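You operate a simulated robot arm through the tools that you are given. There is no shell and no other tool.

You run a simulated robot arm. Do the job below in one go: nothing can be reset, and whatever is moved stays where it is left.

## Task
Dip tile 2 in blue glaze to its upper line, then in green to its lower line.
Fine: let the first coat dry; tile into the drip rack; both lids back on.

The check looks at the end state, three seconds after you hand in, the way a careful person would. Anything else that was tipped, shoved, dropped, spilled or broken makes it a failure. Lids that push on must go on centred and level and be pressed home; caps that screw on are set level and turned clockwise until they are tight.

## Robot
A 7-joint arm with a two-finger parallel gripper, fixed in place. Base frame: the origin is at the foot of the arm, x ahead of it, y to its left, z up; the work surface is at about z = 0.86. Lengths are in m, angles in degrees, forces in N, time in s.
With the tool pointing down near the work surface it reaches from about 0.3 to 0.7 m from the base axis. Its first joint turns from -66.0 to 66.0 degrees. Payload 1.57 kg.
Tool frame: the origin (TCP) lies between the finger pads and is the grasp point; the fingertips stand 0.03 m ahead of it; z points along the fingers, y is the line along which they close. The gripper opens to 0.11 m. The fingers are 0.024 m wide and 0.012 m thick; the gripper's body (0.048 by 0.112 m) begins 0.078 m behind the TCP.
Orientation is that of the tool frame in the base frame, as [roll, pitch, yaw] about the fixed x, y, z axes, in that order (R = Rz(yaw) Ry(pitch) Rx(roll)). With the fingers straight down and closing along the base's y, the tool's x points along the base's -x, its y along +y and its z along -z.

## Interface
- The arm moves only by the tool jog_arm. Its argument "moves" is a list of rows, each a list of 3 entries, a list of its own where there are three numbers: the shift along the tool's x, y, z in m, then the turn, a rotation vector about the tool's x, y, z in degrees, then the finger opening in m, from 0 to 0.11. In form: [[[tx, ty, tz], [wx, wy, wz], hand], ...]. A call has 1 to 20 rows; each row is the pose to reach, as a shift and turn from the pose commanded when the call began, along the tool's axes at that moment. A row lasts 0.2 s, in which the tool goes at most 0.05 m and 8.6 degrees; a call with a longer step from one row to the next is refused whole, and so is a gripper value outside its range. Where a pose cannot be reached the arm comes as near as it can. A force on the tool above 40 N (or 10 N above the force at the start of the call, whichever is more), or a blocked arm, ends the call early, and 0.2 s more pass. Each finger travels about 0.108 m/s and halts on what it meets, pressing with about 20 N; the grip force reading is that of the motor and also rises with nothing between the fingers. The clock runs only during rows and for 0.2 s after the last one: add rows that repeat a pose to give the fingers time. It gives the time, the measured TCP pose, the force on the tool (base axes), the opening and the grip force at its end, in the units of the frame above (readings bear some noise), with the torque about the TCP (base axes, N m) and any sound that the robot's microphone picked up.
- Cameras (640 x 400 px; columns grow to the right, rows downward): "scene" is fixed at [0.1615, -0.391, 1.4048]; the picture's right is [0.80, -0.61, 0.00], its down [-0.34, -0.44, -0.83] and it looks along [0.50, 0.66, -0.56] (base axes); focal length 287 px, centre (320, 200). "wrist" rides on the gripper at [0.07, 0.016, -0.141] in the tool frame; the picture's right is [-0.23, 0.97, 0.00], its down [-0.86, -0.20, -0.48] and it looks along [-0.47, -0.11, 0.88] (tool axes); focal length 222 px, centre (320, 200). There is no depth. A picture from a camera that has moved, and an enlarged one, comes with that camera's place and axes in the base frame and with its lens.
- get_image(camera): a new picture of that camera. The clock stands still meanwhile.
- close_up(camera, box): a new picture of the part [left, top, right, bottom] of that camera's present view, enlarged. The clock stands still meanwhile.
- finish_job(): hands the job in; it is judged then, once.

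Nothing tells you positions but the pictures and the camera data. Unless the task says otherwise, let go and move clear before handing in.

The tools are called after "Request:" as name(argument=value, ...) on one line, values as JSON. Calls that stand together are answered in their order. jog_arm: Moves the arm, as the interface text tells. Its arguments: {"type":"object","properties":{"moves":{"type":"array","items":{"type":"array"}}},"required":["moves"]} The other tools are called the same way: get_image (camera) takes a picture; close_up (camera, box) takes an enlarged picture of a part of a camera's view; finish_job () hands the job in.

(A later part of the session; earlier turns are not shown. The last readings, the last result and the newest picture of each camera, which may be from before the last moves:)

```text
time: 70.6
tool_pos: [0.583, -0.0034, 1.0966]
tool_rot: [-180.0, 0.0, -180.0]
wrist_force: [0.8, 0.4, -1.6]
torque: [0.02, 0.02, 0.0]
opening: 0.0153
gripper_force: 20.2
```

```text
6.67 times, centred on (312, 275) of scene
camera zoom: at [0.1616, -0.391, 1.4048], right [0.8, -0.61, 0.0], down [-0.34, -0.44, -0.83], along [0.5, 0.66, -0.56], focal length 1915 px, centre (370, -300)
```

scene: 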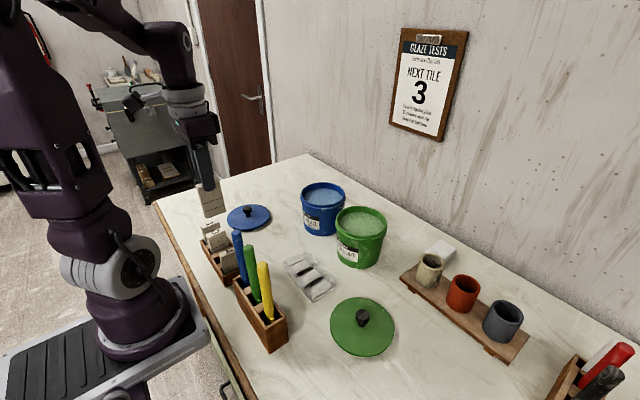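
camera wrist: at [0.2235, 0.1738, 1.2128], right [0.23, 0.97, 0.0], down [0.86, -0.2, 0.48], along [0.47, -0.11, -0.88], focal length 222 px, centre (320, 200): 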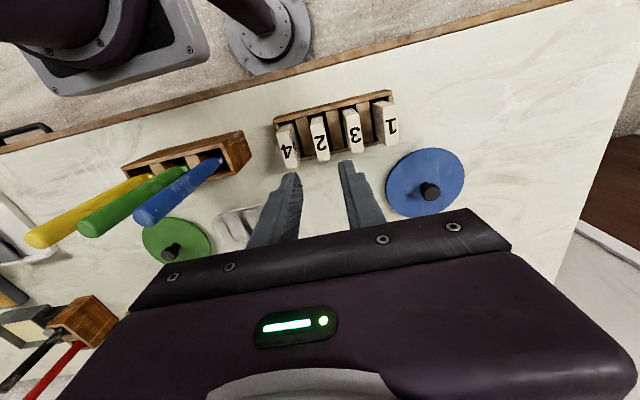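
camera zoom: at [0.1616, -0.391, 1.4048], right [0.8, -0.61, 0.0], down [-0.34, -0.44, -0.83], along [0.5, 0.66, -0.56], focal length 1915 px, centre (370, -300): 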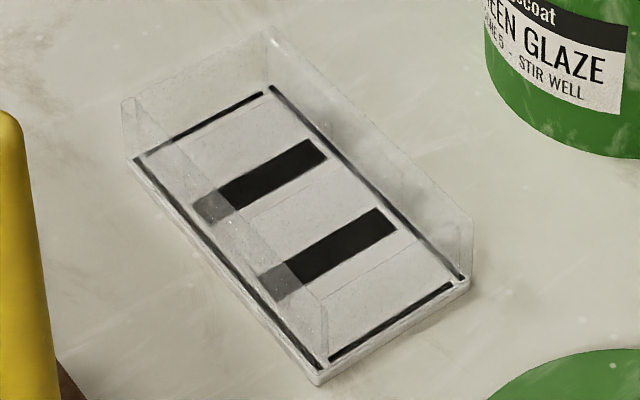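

The green has set matte too. The drip rack seems to have clear walls, so I'll bring the camera over it to see the slots before I set the tile down.

Request:
jog_arm(moves=[[[0.0, 0.0, -0.02], [0, 0, 0], 0.0], [[0.045, 0.0, -0.02], [0, 0, 0], 0.0], [[0.09, 0.0, -0.02], [0, 0, 0], 0.0], [[0.135, 0.0, -0.02], [0, 0, 0], 0.0], [[0.16, 0.0, -0.01], [0, 0, 0], 0.0], [[0.16, 0.0, -0.01], [0, 0, 0], 0.0]])

Request:
close_up(camera="wrist", box=[260, 90, 380, 170])

Request:
get_image(camera="wrist")

Request:
close_up(camera="scene", box=[280, 245, 345, 305])

```text
time: 72.0
tool_pos: [0.428, -0.0035, 1.1066]
tool_rot: [180.0, 0.0, -179.9]
wrist_force: [1.4, 0.2, -1.2]
torque: [-0.05, 0.0, 0.01]
opening: 0.015
gripper_force: 19.8
```

```text
5.00 times, centred on (320, 130) of wrist
camera zoom: at [0.3567, 0.0133, 1.2484], right [0.23, 0.97, 0.0], down [0.86, -0.2, 0.48], along [0.47, -0.11, -0.88], focal length 1111 px, centre (320, 550)
```

zoom: 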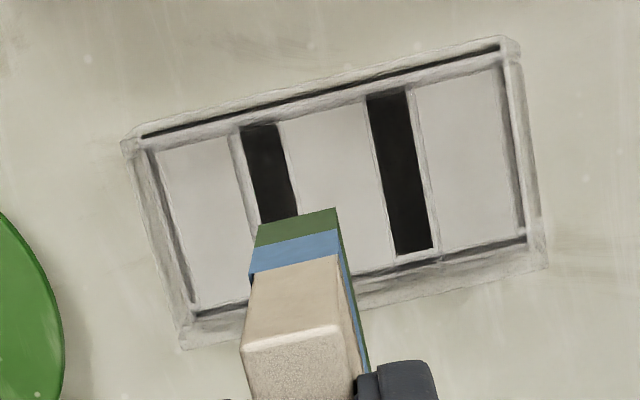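

```text
taken
camera wrist: at [0.3567, 0.0133, 1.2484], right [0.23, 0.97, 0.0], down [0.86, -0.2, 0.48], along [0.47, -0.11, -0.88], focal length 222 px, centre (320, 200)
```

wrist: 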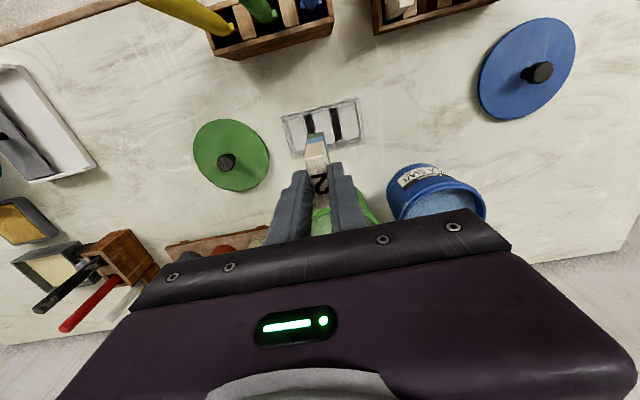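

```text
6.67 times, centred on (312, 275) of scene
camera zoom: at [0.1615, -0.391, 1.4048], right [0.8, -0.61, 0.0], down [-0.34, -0.44, -0.83], along [0.5, 0.66, -0.56], focal length 1915 px, centre (370, -300)
```

zoom: 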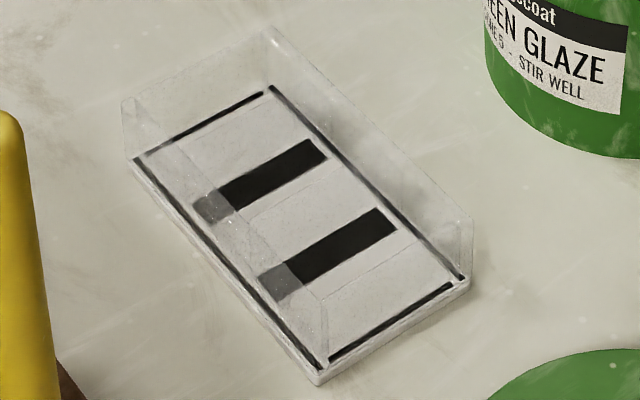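

Request:
close_up(camera="wrist", box=[322, 104, 352, 146])

Request:
close_up(camera="scene", box=[296, 262, 326, 290])

```text
9.52 times, centred on (337, 125) of wrist
camera zoom: at [0.3567, 0.0133, 1.2484], right [0.23, 0.97, 0.0], down [0.86, -0.2, 0.48], along [0.47, -0.11, -0.88], focal length 2116 px, centre (158, 914)
```

zoom: 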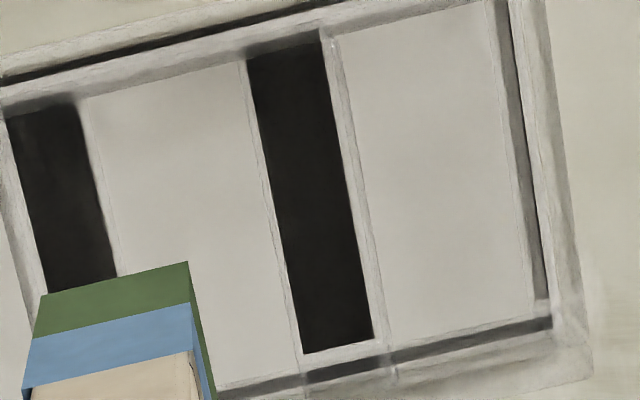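

```text
14.29 times, centred on (311, 276) of scene
camera zoom: at [0.1615, -0.391, 1.4048], right [0.8, -0.61, 0.0], down [-0.34, -0.44, -0.83], along [0.5, 0.66, -0.56], focal length 4104 px, centre (449, -886)
```

zoom: 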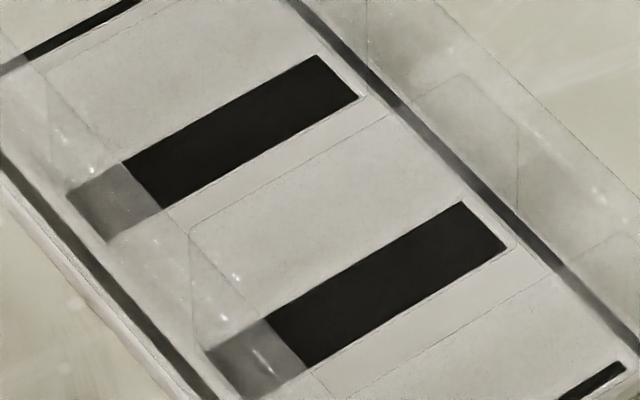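

The slots measure roughly 51 mm long, with their floors centred near y≈-0.0185 and y≈0.0235. I'll use the +y slot, and move so the view looks down along it to judge its true opening.

Request:
jog_arm(moves=[[[-0.01, 0.014, 0.0], [0, 0, 0], 0.0], [[-0.025, 0.0275, 0.0], [0, 0, 0], 0.0], [[-0.025, 0.0275, 0.02], [0, 0, 0], 0.0], [[-0.025, 0.0275, 0.035], [0, 0, 0], 0.0], [[-0.025, 0.0275, 0.035], [0, 0, 0], 0.0]])

Request:
close_up(camera="wrist", box=[260, 60, 380, 150])

Request:
close_up(camera="wrist", box=[290, 80, 320, 120])

```text
time: 73.2
tool_pos: [0.4508, 0.0251, 1.0714]
tool_rot: [180.0, -0.1, -179.9]
wrist_force: [0.4, -0.8, -0.9]
torque: [0.03, -0.01, 0.01]
opening: 0.0154
gripper_force: 19.8
```

```text
4.44 times, centred on (320, 105) of wrist
camera zoom: at [0.3801, 0.0407, 1.2129], right [0.23, 0.97, 0.0], down [0.86, -0.2, 0.48], along [0.47, -0.11, -0.88], focal length 987 px, centre (320, 622)
```

zoom: 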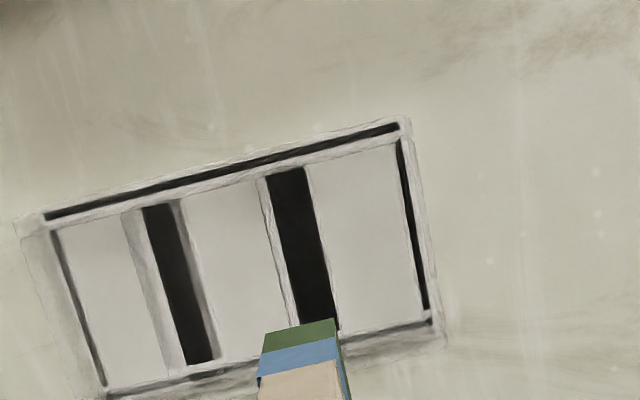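

```text
10.00 times, centred on (305, 100) of wrist
camera zoom: at [0.3801, 0.0407, 1.2129], right [0.23, 0.97, 0.0], down [0.86, -0.2, 0.48], along [0.47, -0.11, -0.88], focal length 2221 px, centre (470, 1200)
```

zoom: 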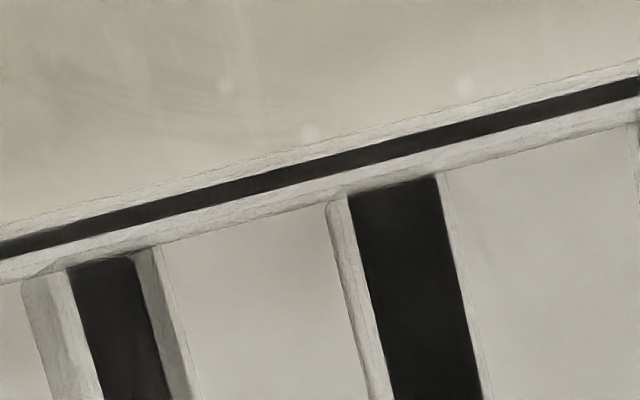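

The walls and blocks are clear plastic, about 30 mm deep, and the slot opening is close to the tile's thickness. I'll bring the tile down to just above the rack so I can compare the two in the same view.

Request:
jog_arm(moves=[[[0.02, 0.0, 0.0], [0, 0, 0], 0.0], [[0.02, 0.0, 0.03], [0, 0, 0], 0.0], [[0.02, 0.0, 0.055], [0, 0, 0], 0.0], [[0.02, 0.0, 0.065], [0, 0, 0], 0.0], [[0.02, 0.0, 0.065], [0, 0, 0], 0.0]])

Request:
close_up(camera="wrist", box=[280, 70, 360, 150])

Request:
close_up(camera="scene", box=[280, 235, 345, 305])

```text
time: 74.4
tool_pos: [0.4303, 0.0255, 1.0071]
tool_rot: [180.0, 0.1, 180.0]
wrist_force: [-0.2, 0.2, -1.4]
torque: [0.01, 0.03, -0.04]
opening: 0.0152
gripper_force: 19.7
```

```text
5.00 times, centred on (320, 110) of wrist
camera zoom: at [0.3598, 0.0413, 1.1482], right [0.23, 0.97, 0.0], down [0.86, -0.2, 0.48], along [0.47, -0.11, -0.88], focal length 1111 px, centre (320, 650)
```

zoom: 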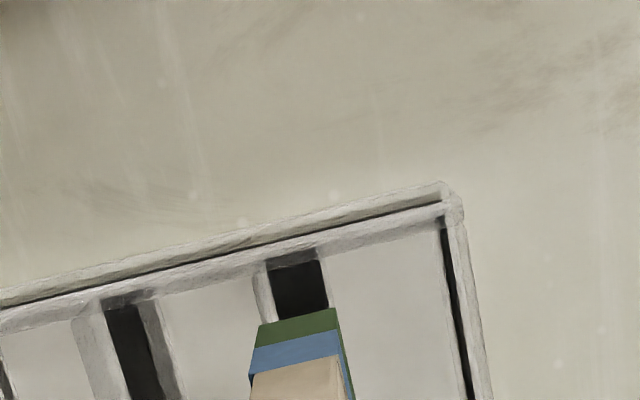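

```text
5.71 times, centred on (312, 270) of scene
camera zoom: at [0.1616, -0.391, 1.4048], right [0.8, -0.61, 0.0], down [-0.34, -0.44, -0.83], along [0.5, 0.66, -0.56], focal length 1642 px, centre (363, -200)
```

zoom: 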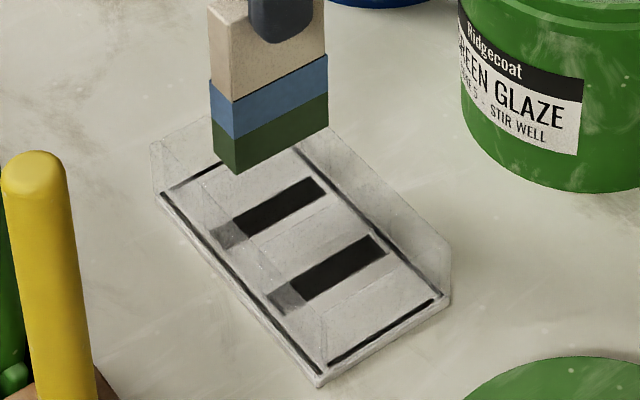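

Request:
close_up(camera="wrist", box=[300, 108, 330, 138])

Request:
close_up(camera="scene", box=[296, 255, 326, 285])

```text
13.33 times, centred on (315, 123) of wrist
camera zoom: at [0.3598, 0.0413, 1.1482], right [0.23, 0.97, 0.0], down [0.86, -0.2, 0.48], along [0.47, -0.11, -0.88], focal length 2962 px, centre (387, 1227)
```

zoom: 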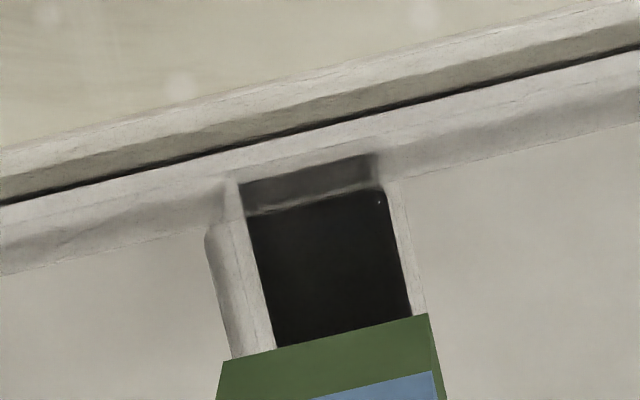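

```text
13.33 times, centred on (311, 270) of scene
camera zoom: at [0.1616, -0.391, 1.4048], right [0.8, -0.61, 0.0], down [-0.34, -0.44, -0.83], along [0.5, 0.66, -0.56], focal length 3830 px, centre (440, -733)
```

zoom: 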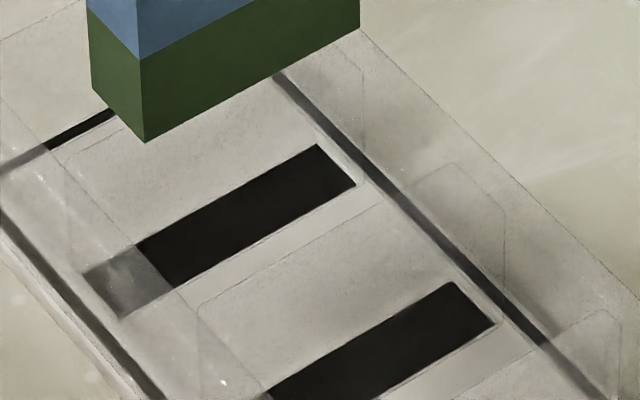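

The slot looks only marginally wider than the tile, so I need an exact view. I'll put the camera directly over the slot so both walls are seen edge-on.

Request:
jog_arm(moves=[[[-0.02, -0.009, -0.005], [0, 0, 0], 0.0], [[-0.045, -0.018, -0.005], [0, 0, 0], 0.0], [[-0.045, -0.018, -0.005], [0, 0, 0], 0.0]])

Request:
close_up(camera="wrist", box=[300, 70, 345, 130])

Request:
close_up(camera="wrist", box=[312, 80, 336, 104])

```text
time: 75.2
tool_pos: [0.476, 0.0065, 1.0101]
tool_rot: [180.0, 0.0, -180.0]
wrist_force: [0.2, -0.2, -1.0]
torque: [-0.03, 0.01, -0.03]
opening: 0.0154
gripper_force: 20.1
```

```text
6.67 times, centred on (322, 100) of wrist
camera zoom: at [0.4059, 0.0226, 1.1534], right [0.23, 0.97, 0.0], down [0.86, -0.2, 0.48], along [0.47, -0.11, -0.88], focal length 1481 px, centre (303, 867)
```

zoom: 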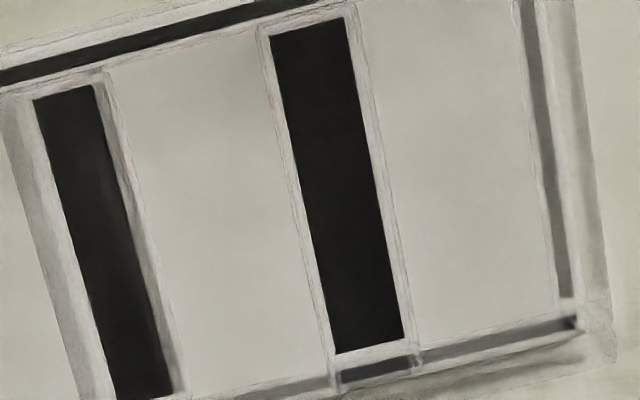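

```text
16.00 times, centred on (324, 92) of wrist
camera zoom: at [0.4059, 0.0226, 1.1534], right [0.23, 0.97, 0.0], down [0.86, -0.2, 0.48], along [0.47, -0.11, -0.88], focal length 3554 px, centre (256, 1928)
```

zoom: 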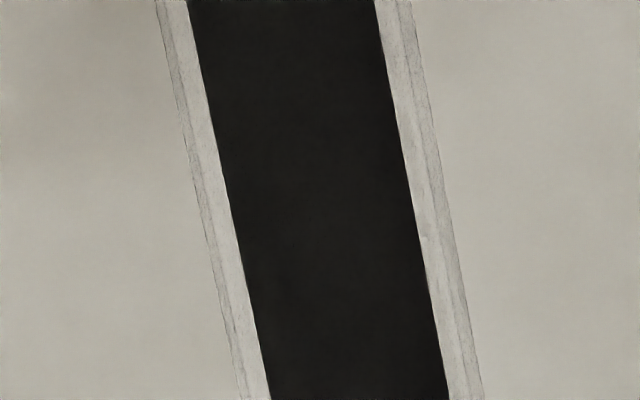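

Seen edge-on, the slot is about 16 mm wide between clear walls, so the 15.3 mm tile fits with little clearance. The comparison says the tile has to shift about 1.2 mm toward -y from my earlier alignment. I'll put it just above the slot and check again.

Request:
jog_arm(moves=[[[0.025, 0.009, 0.0], [0, 0, 0], 0.0], [[0.0465, 0.0168, 0.0], [0, 0, 0], 0.0], [[0.0465, 0.0168, 0.01], [0, 0, 0], 0.0], [[0.0465, 0.0168, 0.017], [0, 0, 0], 0.0], [[0.0465, 0.0168, 0.017], [0, 0, 0], 0.0]])

Request:
close_up(camera="wrist", box=[300, 100, 335, 135])

Request:
close_up(camera="scene", box=[290, 245, 325, 280])

```text
time: 76.4
tool_pos: [0.4291, 0.0254, 0.9949]
tool_rot: [179.9, 0.1, -180.0]
wrist_force: [-1.2, -0.4, 15.2]
torque: [0.0, 0.06, 0.03]
opening: 0.0153
gripper_force: 19.5
```

```text
11.43 times, centred on (318, 118) of wrist
camera zoom: at [0.3589, 0.0404, 1.136], right [0.23, 0.97, 0.0], down [0.85, -0.2, 0.48], along [0.47, -0.11, -0.88], focal length 2538 px, centre (349, 1143)
```

zoom: 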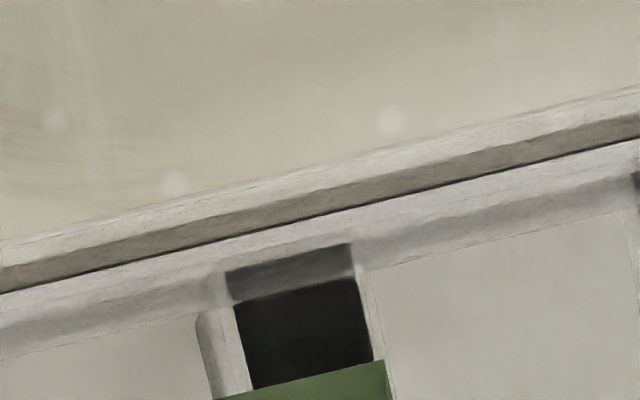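

```text
11.43 times, centred on (308, 262) of scene
camera zoom: at [0.1613, -0.391, 1.4049], right [0.8, -0.61, 0.0], down [-0.34, -0.44, -0.83], along [0.5, 0.66, -0.56], focal length 3283 px, centre (463, -514)
```

zoom: 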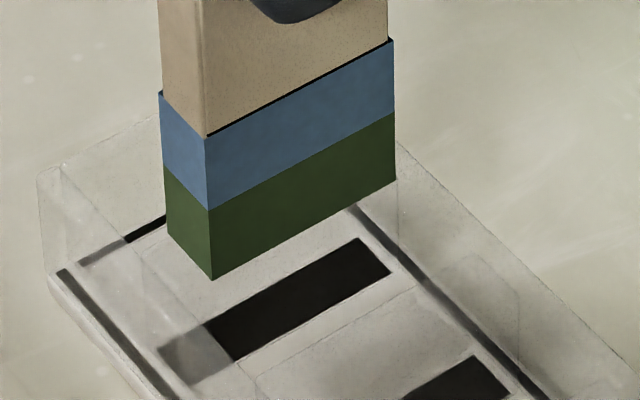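

I felt 15 N, so the tile bottom is touching the top of the blocks rather than entering the slot. I'll back off 3 mm and compare the edges closely.

Request:
jog_arm(moves=[[[0.0, 0.0, -0.003], [0, 0, 0], 0.0], [[0.0, 0.0, -0.004], [0, 0, 0], 0.0], [[0.0, 0.0, -0.004], [0, 0, 0], 0.0]])

Request:
close_up(camera="wrist", box=[306, 118, 330, 138])

Request:
close_up(camera="scene", box=[290, 245, 325, 280])

Request:
get_image(camera="wrist")

```text
time: 77.2
tool_pos: [0.4286, 0.025, 0.9987]
tool_rot: [180.0, 0.0, -179.9]
wrist_force: [-0.4, 0.8, -0.9]
torque: [0.01, -0.03, 0.01]
opening: 0.0155
gripper_force: 20.2
```

```text
16.00 times, centred on (318, 128) of wrist
camera zoom: at [0.3586, 0.041, 1.1398], right [0.23, 0.97, 0.0], down [0.86, -0.2, 0.48], along [0.47, -0.11, -0.88], focal length 3554 px, centre (352, 1352)
```

zoom: 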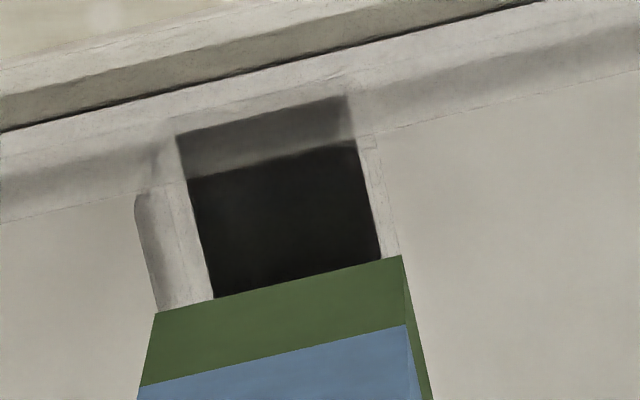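

```text
11.43 times, centred on (308, 262) of scene
camera zoom: at [0.1616, -0.391, 1.4048], right [0.8, -0.61, 0.0], down [-0.34, -0.44, -0.83], along [0.5, 0.66, -0.56], focal length 3283 px, centre (463, -514)
```

zoom: 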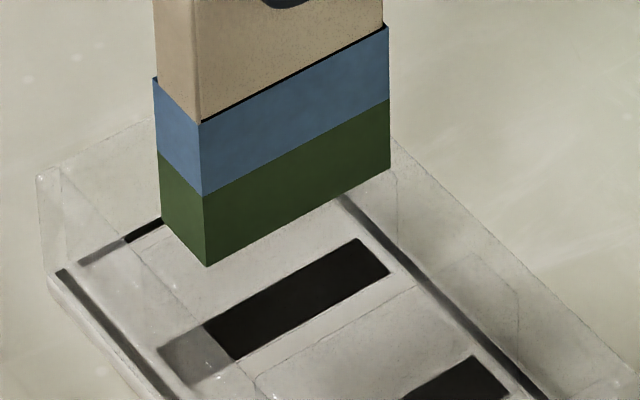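

```text
taken
camera wrist: at [0.3586, 0.041, 1.1398], right [0.23, 0.97, 0.0], down [0.86, -0.2, 0.48], along [0.47, -0.11, -0.88], focal length 222 px, centre (320, 200)
```

wrist: 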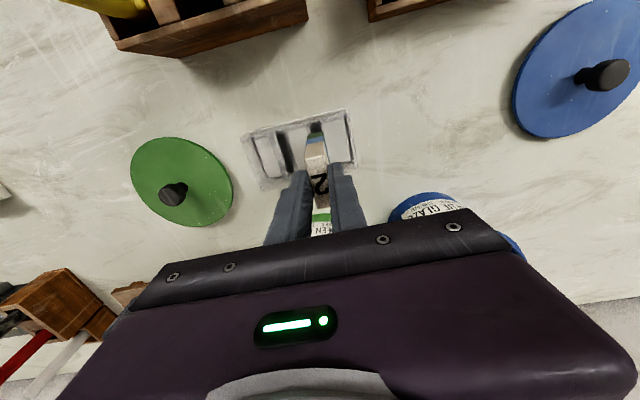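

The tile lines up closely, but it's about 0.5 mm too far toward +y and about 2 mm off in x. I'll correct both and probe down gently.

Request:
jog_arm(moves=[[[0.0022, -0.0005, 0.0], [0, 0, 0], 0.0], [[0.0022, -0.0005, 0.0015], [0, 0, 0], 0.0], [[0.0022, -0.0005, 0.003], [0, 0, 0], 0.0], [[0.0022, -0.0005, 0.0038], [0, 0, 0], 0.0]])

```text
time: 78.2
tool_pos: [0.4261, 0.023, 0.9949]
tool_rot: [-180.0, -0.2, 179.9]
wrist_force: [0.6, -0.1, 0.1]
torque: [0.01, 0.0, 0.03]
opening: 0.0154
gripper_force: 19.9
```

No contact this time at the height where it touched before. I'll keep going down carefully.

Request:
jog_arm(moves=[[[0.0, 0.0, 0.001], [0, 0, 0], 0.0], [[0.0, 0.0, 0.002], [0, 0, 0], 0.0], [[0.0, 0.0, 0.002], [0, 0, 0], 0.0]])

Request:
close_up(camera="wrist", box=[306, 118, 330, 138])

Request:
close_up(camera="scene", box=[290, 245, 325, 280])

```text
time: 79.0
tool_pos: [0.4273, 0.0221, 0.9932]
tool_rot: [-179.9, 0.1, -179.9]
wrist_force: [2.1, 0.4, 15.0]
torque: [0.01, -0.15, -0.01]
opening: 0.0156
gripper_force: 20.2
```

```text
16.00 times, centred on (318, 128) of wrist
camera zoom: at [0.3561, 0.0395, 1.1343], right [0.23, 0.97, 0.0], down [0.85, -0.2, 0.48], along [0.47, -0.11, -0.88], focal length 3554 px, centre (352, 1352)
```

zoom: 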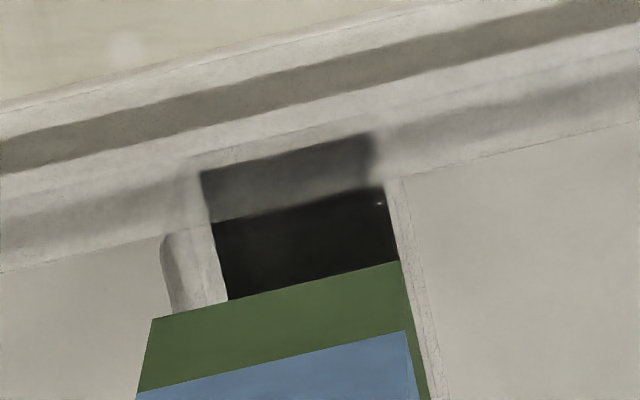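

```text
11.43 times, centred on (308, 262) of scene
camera zoom: at [0.1614, -0.391, 1.4048], right [0.8, -0.61, 0.0], down [-0.34, -0.44, -0.83], along [0.5, 0.66, -0.56], focal length 3283 px, centre (463, -514)
```

zoom: 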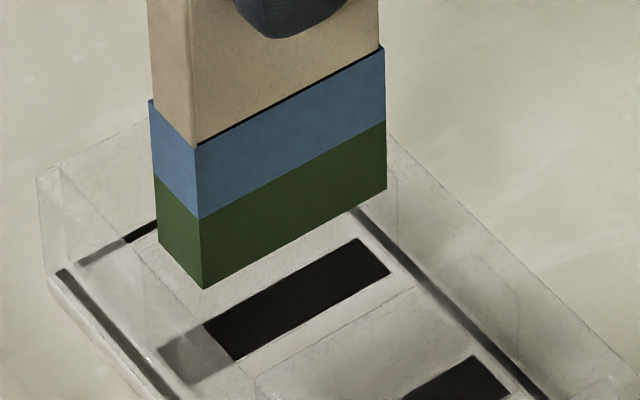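

Light contact again, about 1.7 mm lower than before, so the tile is now partly in the slot's rounded mouth. I'll ease up slightly and check the free alignment again.

Request:
jog_arm(moves=[[[0.0, 0.0, -0.001], [0, 0, 0], 0.0], [[0.0, 0.0, -0.002], [0, 0, 0], 0.0], [[0.0, 0.0, -0.002], [0, 0, 0], 0.0]])

Request:
close_up(camera="wrist", box=[306, 118, 330, 138])

Request:
close_up(camera="scene", box=[296, 250, 320, 274])

```text
time: 79.8
tool_pos: [0.4266, 0.0223, 0.9954]
tool_rot: [-179.9, 0.1, 180.0]
wrist_force: [-0.3, 0.1, -0.5]
torque: [0.02, -0.01, 0.0]
opening: 0.0154
gripper_force: 20.0
```

```text
16.00 times, centred on (318, 128) of wrist
camera zoom: at [0.3564, 0.039, 1.1362], right [0.23, 0.97, 0.0], down [0.86, -0.2, 0.48], along [0.47, -0.11, -0.88], focal length 3554 px, centre (352, 1352)
```

zoom: 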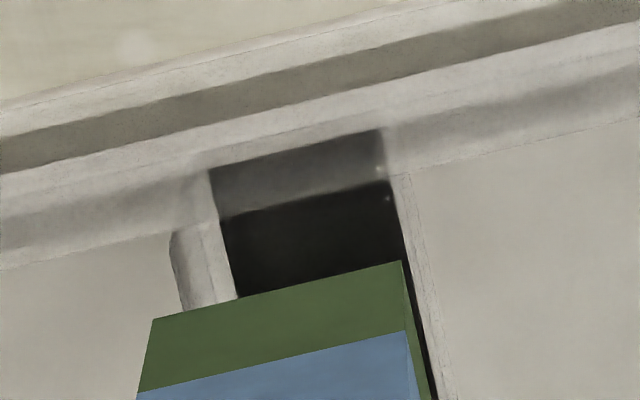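

```text
16.00 times, centred on (308, 262) of scene
camera zoom: at [0.1616, -0.391, 1.4048], right [0.8, -0.61, 0.0], down [-0.34, -0.44, -0.83], along [0.5, 0.66, -0.56], focal length 4597 px, centre (512, -792)
```

zoom: 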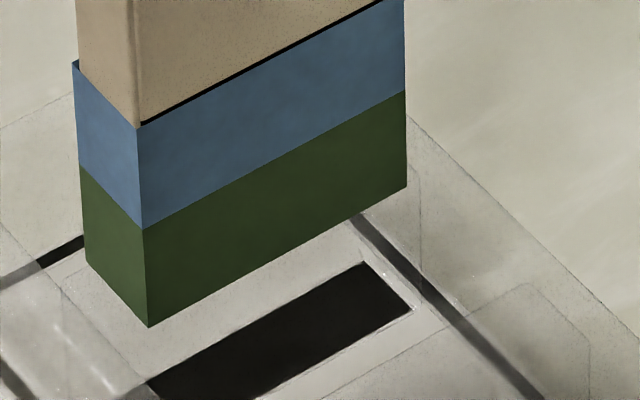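

The tile is now about 1.1 mm too far toward -y. I'll shift +1.0 mm and probe again.

Request:
jog_arm(moves=[[[0.0, 0.0005, 0.0], [0, 0, 0], 0.0], [[0.0, 0.001, 0.0], [0, 0, 0], 0.0], [[0.0, 0.001, 0.0], [0, 0, 0], 0.0]])

Request:
close_up(camera="wrist", box=[306, 118, 330, 138])

```text
time: 80.6
tool_pos: [0.4267, 0.0232, 0.9953]
tool_rot: [180.0, 0.0, -179.9]
wrist_force: [-1.1, 0.6, -0.9]
torque: [0.01, 0.02, 0.0]
opening: 0.0151
gripper_force: 20.0
```

```text
16.00 times, centred on (318, 128) of wrist
camera zoom: at [0.3563, 0.04, 1.1359], right [0.23, 0.97, 0.0], down [0.86, -0.2, 0.48], along [0.47, -0.11, -0.88], focal length 3554 px, centre (352, 1352)
```

zoom: 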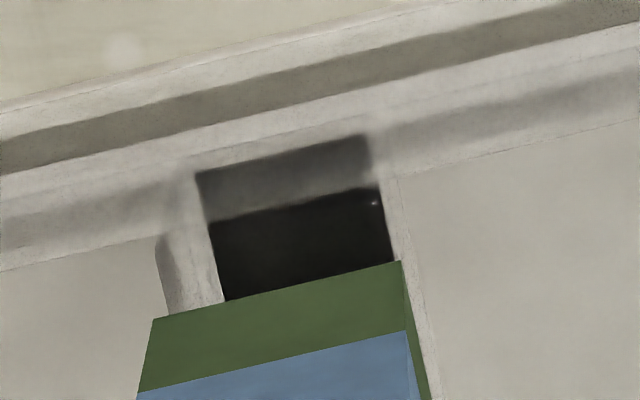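

Request:
jog_arm(moves=[[[0.0, 0.0002, 0.001], [0, 0, 0], 0.0], [[0.0, 0.0002, 0.002], [0, 0, 0], 0.0], [[0.0, 0.0002, 0.003], [0, 0, 0], 0.0]])

```text
time: 81.4
tool_pos: [0.4267, 0.0238, 0.9928]
tool_rot: [180.0, 0.1, -179.9]
wrist_force: [0.6, -0.5, 14.3]
torque: [-0.03, -0.02, -0.01]
opening: 0.016
gripper_force: 19.5
```

It's still resting on the rim, and the tile seems to slip up slightly in the grip at about 15 N, so I mustn't push. I'll back off and study the slot edges at maximum zoom.

Request:
jog_arm(moves=[[[0.0, 0.0, -0.003], [0, 0, 0], 0.0], [[0.0, 0.0, -0.008], [0, 0, 0], 0.0], [[-0.02, -0.006, -0.012], [0, 0, 0], 0.0], [[-0.045, -0.016, -0.012], [0, 0, 0], 0.0], [[-0.045, -0.016, -0.012], [0, 0, 0], 0.0]])

Request:
close_up(camera="wrist", box=[310, 84, 330, 94])

Request:
close_up(camera="wrist", box=[312, 66, 332, 80])

Request:
close_up(camera="wrist", box=[316, 110, 340, 126])

```text
time: 82.6
tool_pos: [0.471, 0.0078, 1.0052]
tool_rot: [-180.0, -0.1, -179.9]
wrist_force: [0.9, 0.0, -0.9]
torque: [0.01, -0.03, -0.01]
opening: 0.0156
gripper_force: 20.6
```

```text
16.00 times, centred on (320, 89) of wrist
camera zoom: at [0.4018, 0.0241, 1.1453], right [0.23, 0.97, 0.0], down [0.86, -0.2, 0.48], along [0.47, -0.11, -0.88], focal length 3554 px, centre (320, 1976)
```

zoom: 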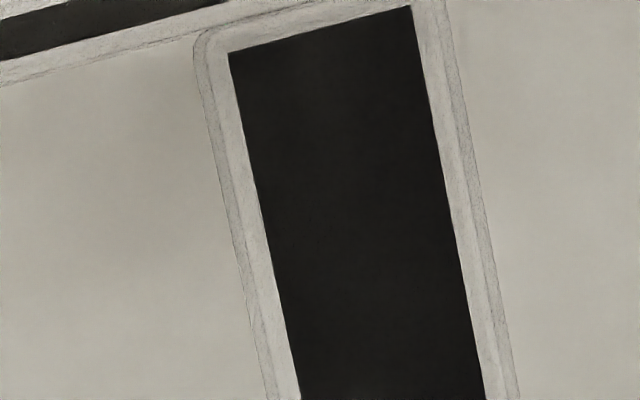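

```text
16.00 times, centred on (322, 73) of wrist
camera zoom: at [0.4018, 0.0241, 1.1453], right [0.23, 0.97, 0.0], down [0.86, -0.2, 0.48], along [0.47, -0.11, -0.88], focal length 3554 px, centre (288, 2232)
```

zoom: 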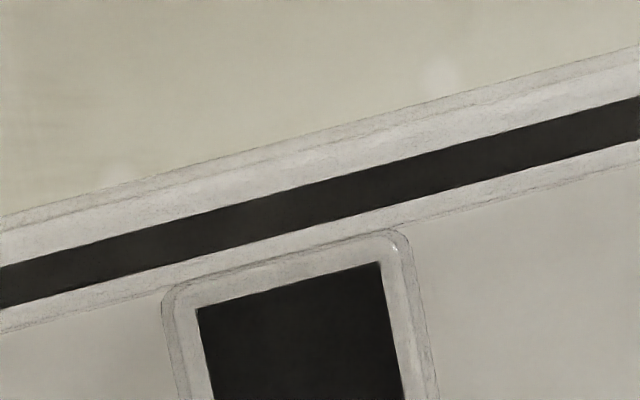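

```text
16.00 times, centred on (328, 118) of wrist
camera zoom: at [0.4018, 0.0241, 1.1453], right [0.23, 0.97, 0.0], down [0.86, -0.2, 0.48], along [0.47, -0.11, -0.88], focal length 3554 px, centre (192, 1512)
```

zoom: 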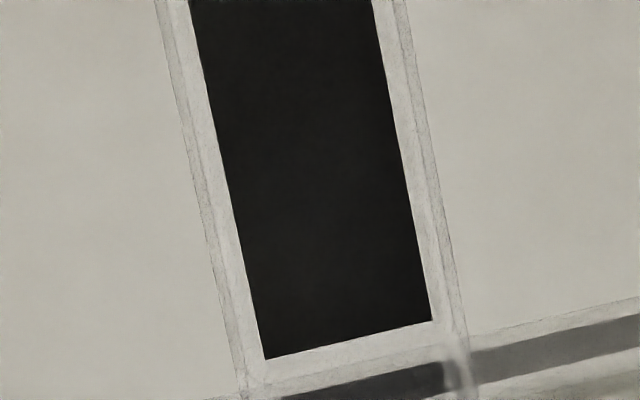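

The edges triangulate to a slot floor at z≈0.868 and a rim at z≈0.895, and the contact may have been at the slot's +x end. I'll rise and move the camera to look straight down on that end.

Request:
jog_arm(moves=[[[0.0, 0.0, -0.04], [0, 0, 0], 0.0], [[0.0, 0.0, -0.085], [0, 0, 0], 0.0], [[-0.025, 0.0, -0.085], [0, 0, 0], 0.0], [[-0.045, 0.0, -0.085], [0, 0, 0], 0.0], [[-0.045, 0.0, -0.085], [0, 0, 0], 0.0]])

Request:
get_image(camera="wrist")

Request:
close_up(camera="wrist", box=[280, 60, 350, 110])

Request:
close_up(camera="wrist", box=[308, 64, 340, 96])

```text
time: 83.8
tool_pos: [0.517, 0.008, 1.0883]
tool_rot: [-180.0, 0.0, -180.0]
wrist_force: [-1.0, -0.6, -1.4]
torque: [0.02, 0.0, 0.03]
opening: 0.0152
gripper_force: 20.2
```

```text
taken
camera wrist: at [0.4463, 0.024, 1.23], right [0.23, 0.97, 0.0], down [0.86, -0.2, 0.48], along [0.47, -0.11, -0.88], focal length 222 px, centre (320, 200)
```

wrist: 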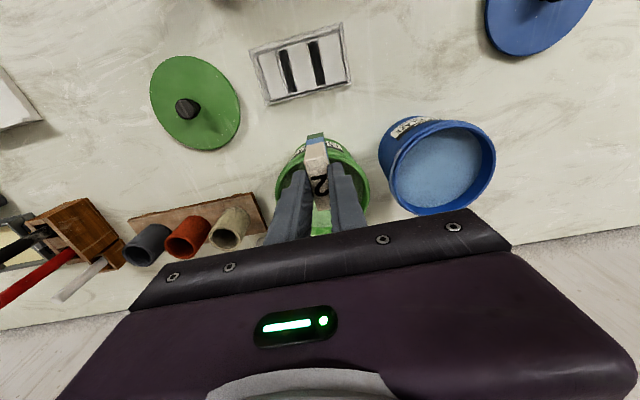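

```text
8.00 times, centred on (315, 85) of wrist
camera zoom: at [0.4463, 0.024, 1.23], right [0.23, 0.97, 0.0], down [0.86, -0.2, 0.48], along [0.47, -0.11, -0.88], focal length 1777 px, centre (360, 1120)
```

zoom: 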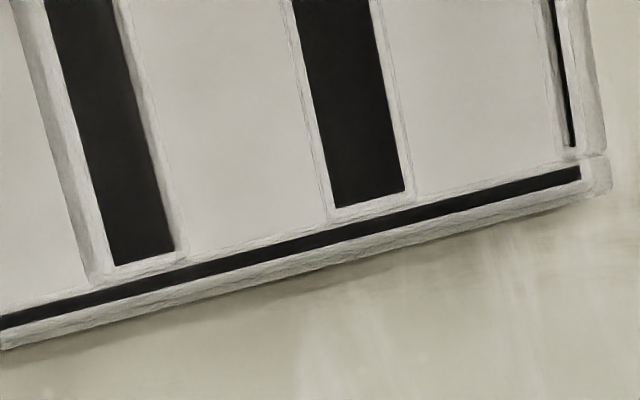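

```text
12.50 times, centred on (324, 80) of wrist
camera zoom: at [0.4463, 0.024, 1.23], right [0.23, 0.97, 0.0], down [0.86, -0.2, 0.48], along [0.47, -0.11, -0.88], focal length 2776 px, centre (270, 1700)
```

zoom: 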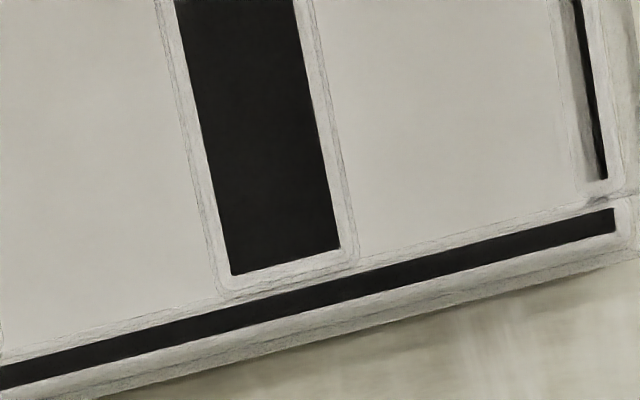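

This view changes my reading. The black bars have the same rounded, bevelled outline as the perimeter walls, so they are clear raised dividers about 30 mm high, and that's what I was touching. The open pockets are the white areas between them, roughly 26 mm wide. I'll aim for the middle pocket at y≈0.0025, and check just above it.

Request:
jog_arm(moves=[[[0.03, -0.002, 0.0], [0, 0, 0], 0.0], [[0.065, -0.004, 0.0], [0, 0, 0], 0.0], [[0.0905, -0.0056, 0.0], [0, 0, 0], 0.0], [[0.0905, -0.0056, 0.04], [0, 0, 0], 0.0], [[0.0905, -0.0056, 0.08], [0, 0, 0], 0.0], [[0.0905, -0.0056, 0.085], [0, 0, 0], 0.0], [[0.0905, -0.0056, 0.085], [0, 0, 0], 0.0]])

Request:
close_up(camera="wrist", box=[285, 90, 365, 150])

Request:
close_up(camera="scene", box=[285, 235, 345, 305])

```text
time: 85.4
tool_pos: [0.4255, 0.0028, 1.0046]
tool_rot: [180.0, 0.0, -179.9]
wrist_force: [0.3, -0.4, -1.3]
torque: [-0.04, 0.03, 0.01]
opening: 0.0151
gripper_force: 20.3
```

```text
6.67 times, centred on (325, 120) of wrist
camera zoom: at [0.3558, 0.0188, 1.1455], right [0.23, 0.97, 0.0], down [0.86, -0.2, 0.48], along [0.47, -0.11, -0.88], focal length 1481 px, centre (287, 733)
```

zoom: 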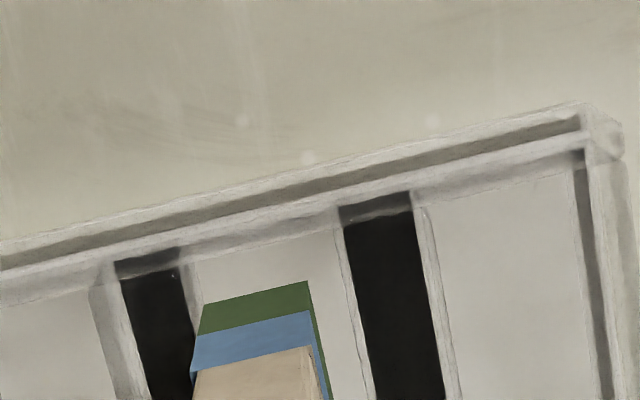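

```text
5.71 times, centred on (315, 270) of scene
camera zoom: at [0.1616, -0.391, 1.4048], right [0.8, -0.61, 0.0], down [-0.34, -0.44, -0.83], along [0.5, 0.66, -0.56], focal length 1642 px, centre (349, -200)
```

zoom: 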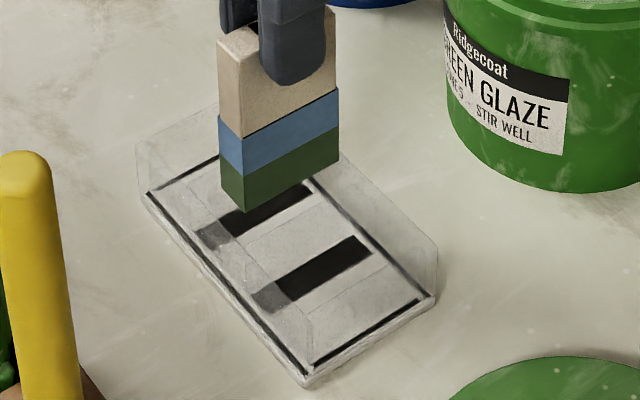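

The tile is over the middle pocket with about 5 mm clearance on each side. I'll lower it past the rim height and watch the force.

Request:
jog_arm(moves=[[[0.0, 0.001, 0.004], [0, 0, 0], 0.0], [[0.0, 0.001, 0.008], [0, 0, 0], 0.0], [[0.0, 0.001, 0.012], [0, 0, 0], 0.0], [[0.0, 0.001, 0.016], [0, 0, 0], 0.0], [[0.0, 0.001, 0.016], [0, 0, 0], 0.0]])

Request:
close_up(camera="wrist", box=[285, 90, 365, 150])

Request:
close_up(camera="scene", box=[290, 245, 340, 295])

```text
time: 86.6
tool_pos: [0.4263, 0.0041, 0.9886]
tool_rot: [-179.9, 0.0, -179.9]
wrist_force: [0.3, 0.4, -1.6]
torque: [-0.02, 0.01, 0.01]
opening: 0.0156
gripper_force: 19.9
```

```text
6.67 times, centred on (325, 120) of wrist
camera zoom: at [0.3559, 0.0197, 1.1289], right [0.23, 0.97, 0.0], down [0.86, -0.2, 0.48], along [0.47, -0.11, -0.88], focal length 1481 px, centre (287, 733)
```

zoom: 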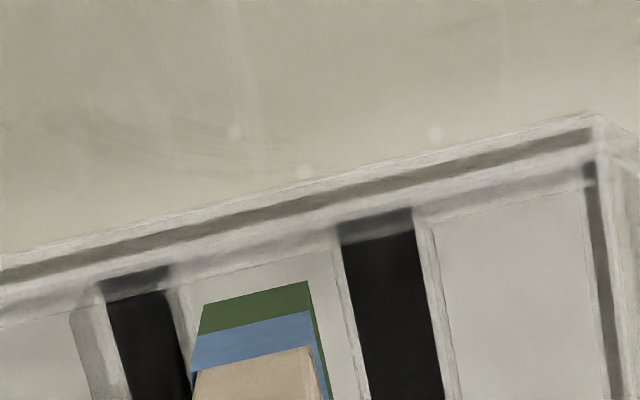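

```text
8.00 times, centred on (315, 270) of scene
camera zoom: at [0.1616, -0.391, 1.4048], right [0.8, -0.61, 0.0], down [-0.34, -0.44, -0.83], along [0.5, 0.66, -0.56], focal length 2298 px, centre (360, -360)
```

zoom: 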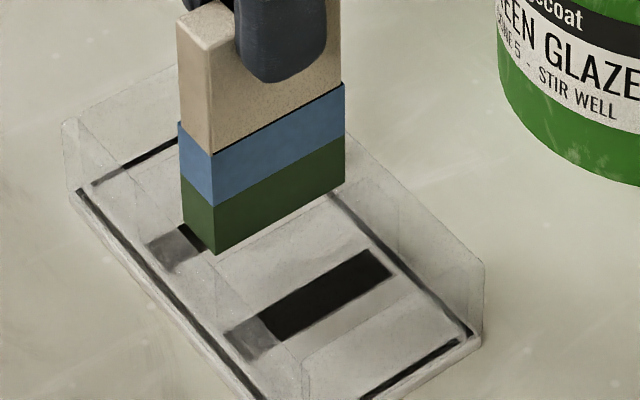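

It's now 4 mm below the height where it touched, and there's no contact, so the tile is entering the pocket. I'll keep lowering.

Request:
jog_arm(moves=[[[0.0, 0.0, 0.003], [0, 0, 0], 0.0], [[0.0, 0.0, 0.006], [0, 0, 0], 0.0], [[0.0, 0.0, 0.009], [0, 0, 0], 0.0], [[0.0, 0.0, 0.012], [0, 0, 0], 0.0], [[0.0, 0.0, 0.012], [0, 0, 0], 0.0]])

Request:
close_up(camera="scene", box=[290, 245, 340, 295])

Request:
close_up(camera="wrist", box=[285, 90, 365, 150])

```text
time: 87.8
tool_pos: [0.4262, 0.0033, 0.9754]
tool_rot: [179.9, 0.0, -180.0]
wrist_force: [0.3, 0.1, -0.3]
torque: [0.05, -0.02, 0.02]
opening: 0.0153
gripper_force: 19.9
```

```text
8.00 times, centred on (315, 270) of scene
camera zoom: at [0.1616, -0.391, 1.4048], right [0.8, -0.61, 0.0], down [-0.34, -0.44, -0.83], along [0.5, 0.66, -0.56], focal length 2298 px, centre (360, -360)
```

zoom: 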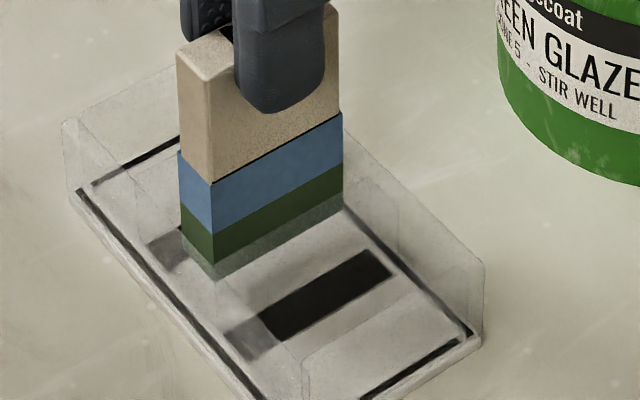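

```text
6.67 times, centred on (325, 120) of wrist
camera zoom: at [0.3556, 0.0201, 1.1173], right [0.23, 0.97, 0.0], down [0.86, -0.2, 0.48], along [0.47, -0.11, -0.88], focal length 1481 px, centre (287, 733)
```

zoom: 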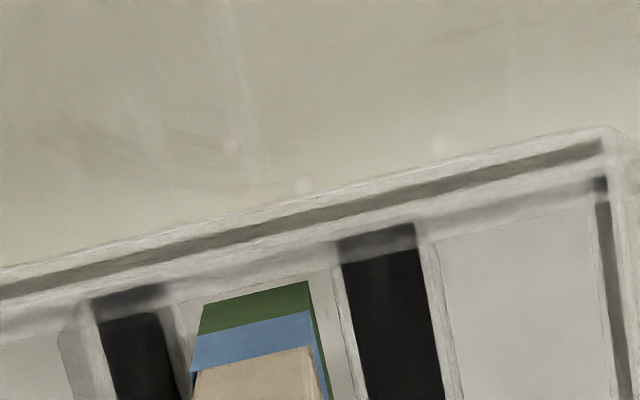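

This confirms it: the bottom of the tile now shows paler through the clear divider. I'll keep going down until it rests on the floor.

Request:
jog_arm(moves=[[[0.0, 0.0, 0.003], [0, 0, 0], 0.0], [[0.0, 0.0, 0.006], [0, 0, 0], 0.0], [[0.0, 0.0, 0.008], [0, 0, 0], 0.0], [[0.0, 0.0, 0.008], [0, 0, 0], 0.0]])

Request:
close_up(camera="scene", box=[290, 245, 340, 295])

```text
time: 88.8
tool_pos: [0.4267, 0.005, 0.9683]
tool_rot: [-179.9, 0.0, 179.9]
wrist_force: [0.7, -0.2, -0.5]
torque: [-0.01, -0.01, 0.02]
opening: 0.0153
gripper_force: 20.2
```

```text
8.00 times, centred on (315, 270) of scene
camera zoom: at [0.1616, -0.391, 1.4048], right [0.8, -0.61, 0.0], down [-0.34, -0.44, -0.83], along [0.5, 0.66, -0.56], focal length 2298 px, centre (360, -360)
```

zoom: 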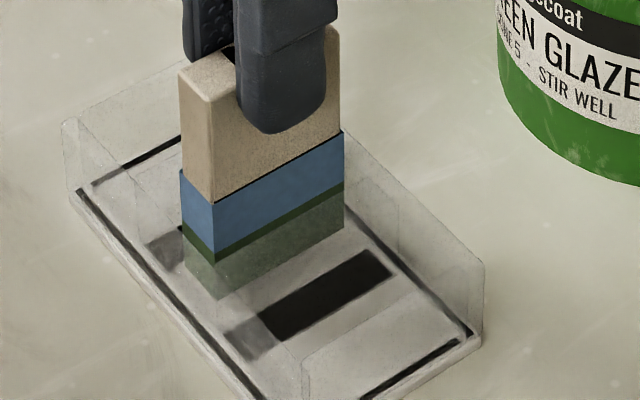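

Request:
jog_arm(moves=[[[0.0, 0.0, 0.0015], [0, 0, 0], 0.0], [[0.0, 0.0, 0.003], [0, 0, 0], 0.0], [[0.0, 0.0, 0.003], [0, 0, 0], 0.0]])

```text
time: 89.6
tool_pos: [0.4255, 0.0047, 0.9652]
tool_rot: [-180.0, 0.0, -179.9]
wrist_force: [-0.1, -0.4, -1.0]
torque: [0.01, 0.02, 0.0]
opening: 0.0156
gripper_force: 20.2
```

Request:
jog_arm(moves=[[[0.0, 0.0, 0.001], [0, 0, 0], 0.0], [[0.0, 0.0, 0.002], [0, 0, 0], 0.0], [[0.0, 0.0, 0.002], [0, 0, 0], 0.0]])

Request:
close_up(camera="scene", box=[290, 245, 340, 295])

```text
time: 90.4
tool_pos: [0.4269, 0.0043, 0.9634]
tool_rot: [180.0, 0.0, -180.0]
wrist_force: [0.1, 1.1, -0.3]
torque: [0.03, -0.01, -0.02]
opening: 0.0158
gripper_force: 19.9
```

```text
8.00 times, centred on (315, 270) of scene
camera zoom: at [0.1616, -0.391, 1.4048], right [0.8, -0.61, 0.0], down [-0.34, -0.44, -0.83], along [0.5, 0.66, -0.56], focal length 2298 px, centre (360, -360)
```

zoom: 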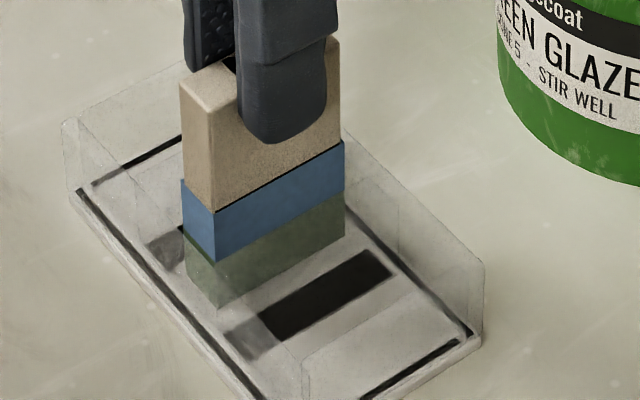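

Request:
jog_arm(moves=[[[0.0, 0.0, 0.001], [0, 0, 0], 0.0], [[0.0, 0.0, 0.002], [0, 0, 0], 0.0], [[0.0, 0.0, 0.002], [0, 0, 0], 0.0]])

Request:
jog_arm(moves=[[[0.0, 0.0, 0.001], [0, 0, 0], 0.0], [[0.0, 0.0, 0.0015], [0, 0, 0], 0.0], [[0.0, 0.0, 0.0015], [0, 0, 0], 0.0]])

Request:
close_up(camera="scene", box=[290, 245, 340, 295])

```text
time: 91.2
tool_pos: [0.4252, 0.0045, 0.9612]
tool_rot: [-180.0, 0.0, -180.0]
wrist_force: [0.5, -0.5, 14.5]
torque: [-0.06, -0.12, 0.02]
opening: 0.0153
gripper_force: 19.9
```

```text
time: 92.0
tool_pos: [0.4255, 0.0035, 0.9586]
tool_rot: [180.0, 0.0, -179.9]
wrist_force: [2.9, 1.4, 15.0]
torque: [0.08, -0.09, 0.02]
opening: 0.0152
gripper_force: 19.7
```

```text
8.00 times, centred on (315, 270) of scene
camera zoom: at [0.1614, -0.3909, 1.4049], right [0.8, -0.61, 0.0], down [-0.34, -0.44, -0.83], along [0.5, 0.66, -0.56], focal length 2298 px, centre (360, -360)
```

zoom: 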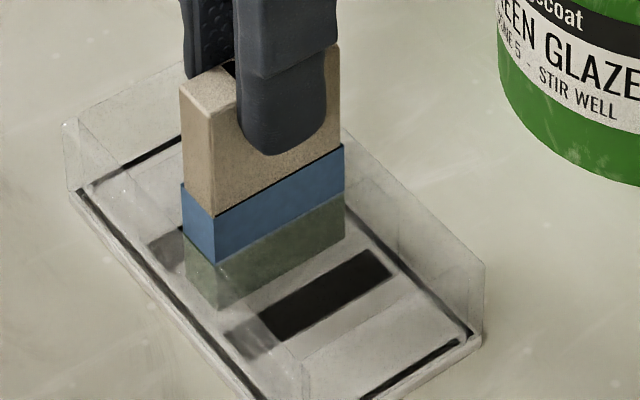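

It's on the floor of the rack: contact came 31 mm below the divider tops, which matches their height. I'll relieve the pressure, open the fingers and rise straight up.

Request:
jog_arm(moves=[[[0.0, 0.0, -0.001], [0, 0, 0], 0.0], [[0.0, 0.0, -0.001], [0, 0, 0], 0.018], [[0.0, 0.0, -0.001], [0, 0, 0], 0.026], [[0.0, 0.0, -0.001], [0, 0, 0], 0.034], [[0.0, 0.0, -0.001], [0, 0, 0], 0.034]])

Request:
close_up(camera="scene", box=[290, 235, 340, 295])

Request:
close_up(camera="wrist", box=[260, 90, 380, 210])

```text
time: 93.2
tool_pos: [0.426, 0.0033, 0.9609]
tool_rot: [180.0, 0.0, 179.9]
wrist_force: [-0.5, 0.2, 0.0]
torque: [0.0, 0.0, 0.02]
opening: 0.0337
gripper_force: 0.0
```

```text
6.67 times, centred on (315, 265) of scene
camera zoom: at [0.1615, -0.391, 1.4048], right [0.8, -0.61, 0.0], down [-0.34, -0.44, -0.83], along [0.5, 0.66, -0.56], focal length 1915 px, centre (353, -233)
```

zoom: 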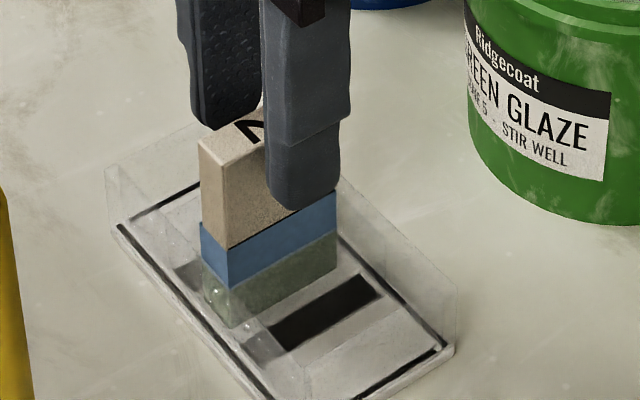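

```text
3.33 times, centred on (320, 150) of wrist
camera zoom: at [0.3554, 0.0204, 1.102], right [0.23, 0.97, 0.0], down [0.86, -0.2, 0.48], along [0.47, -0.11, -0.88], focal length 740 px, centre (320, 367)
```

zoom: 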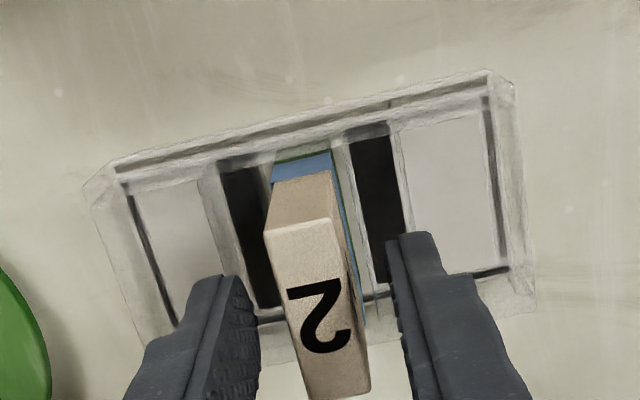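

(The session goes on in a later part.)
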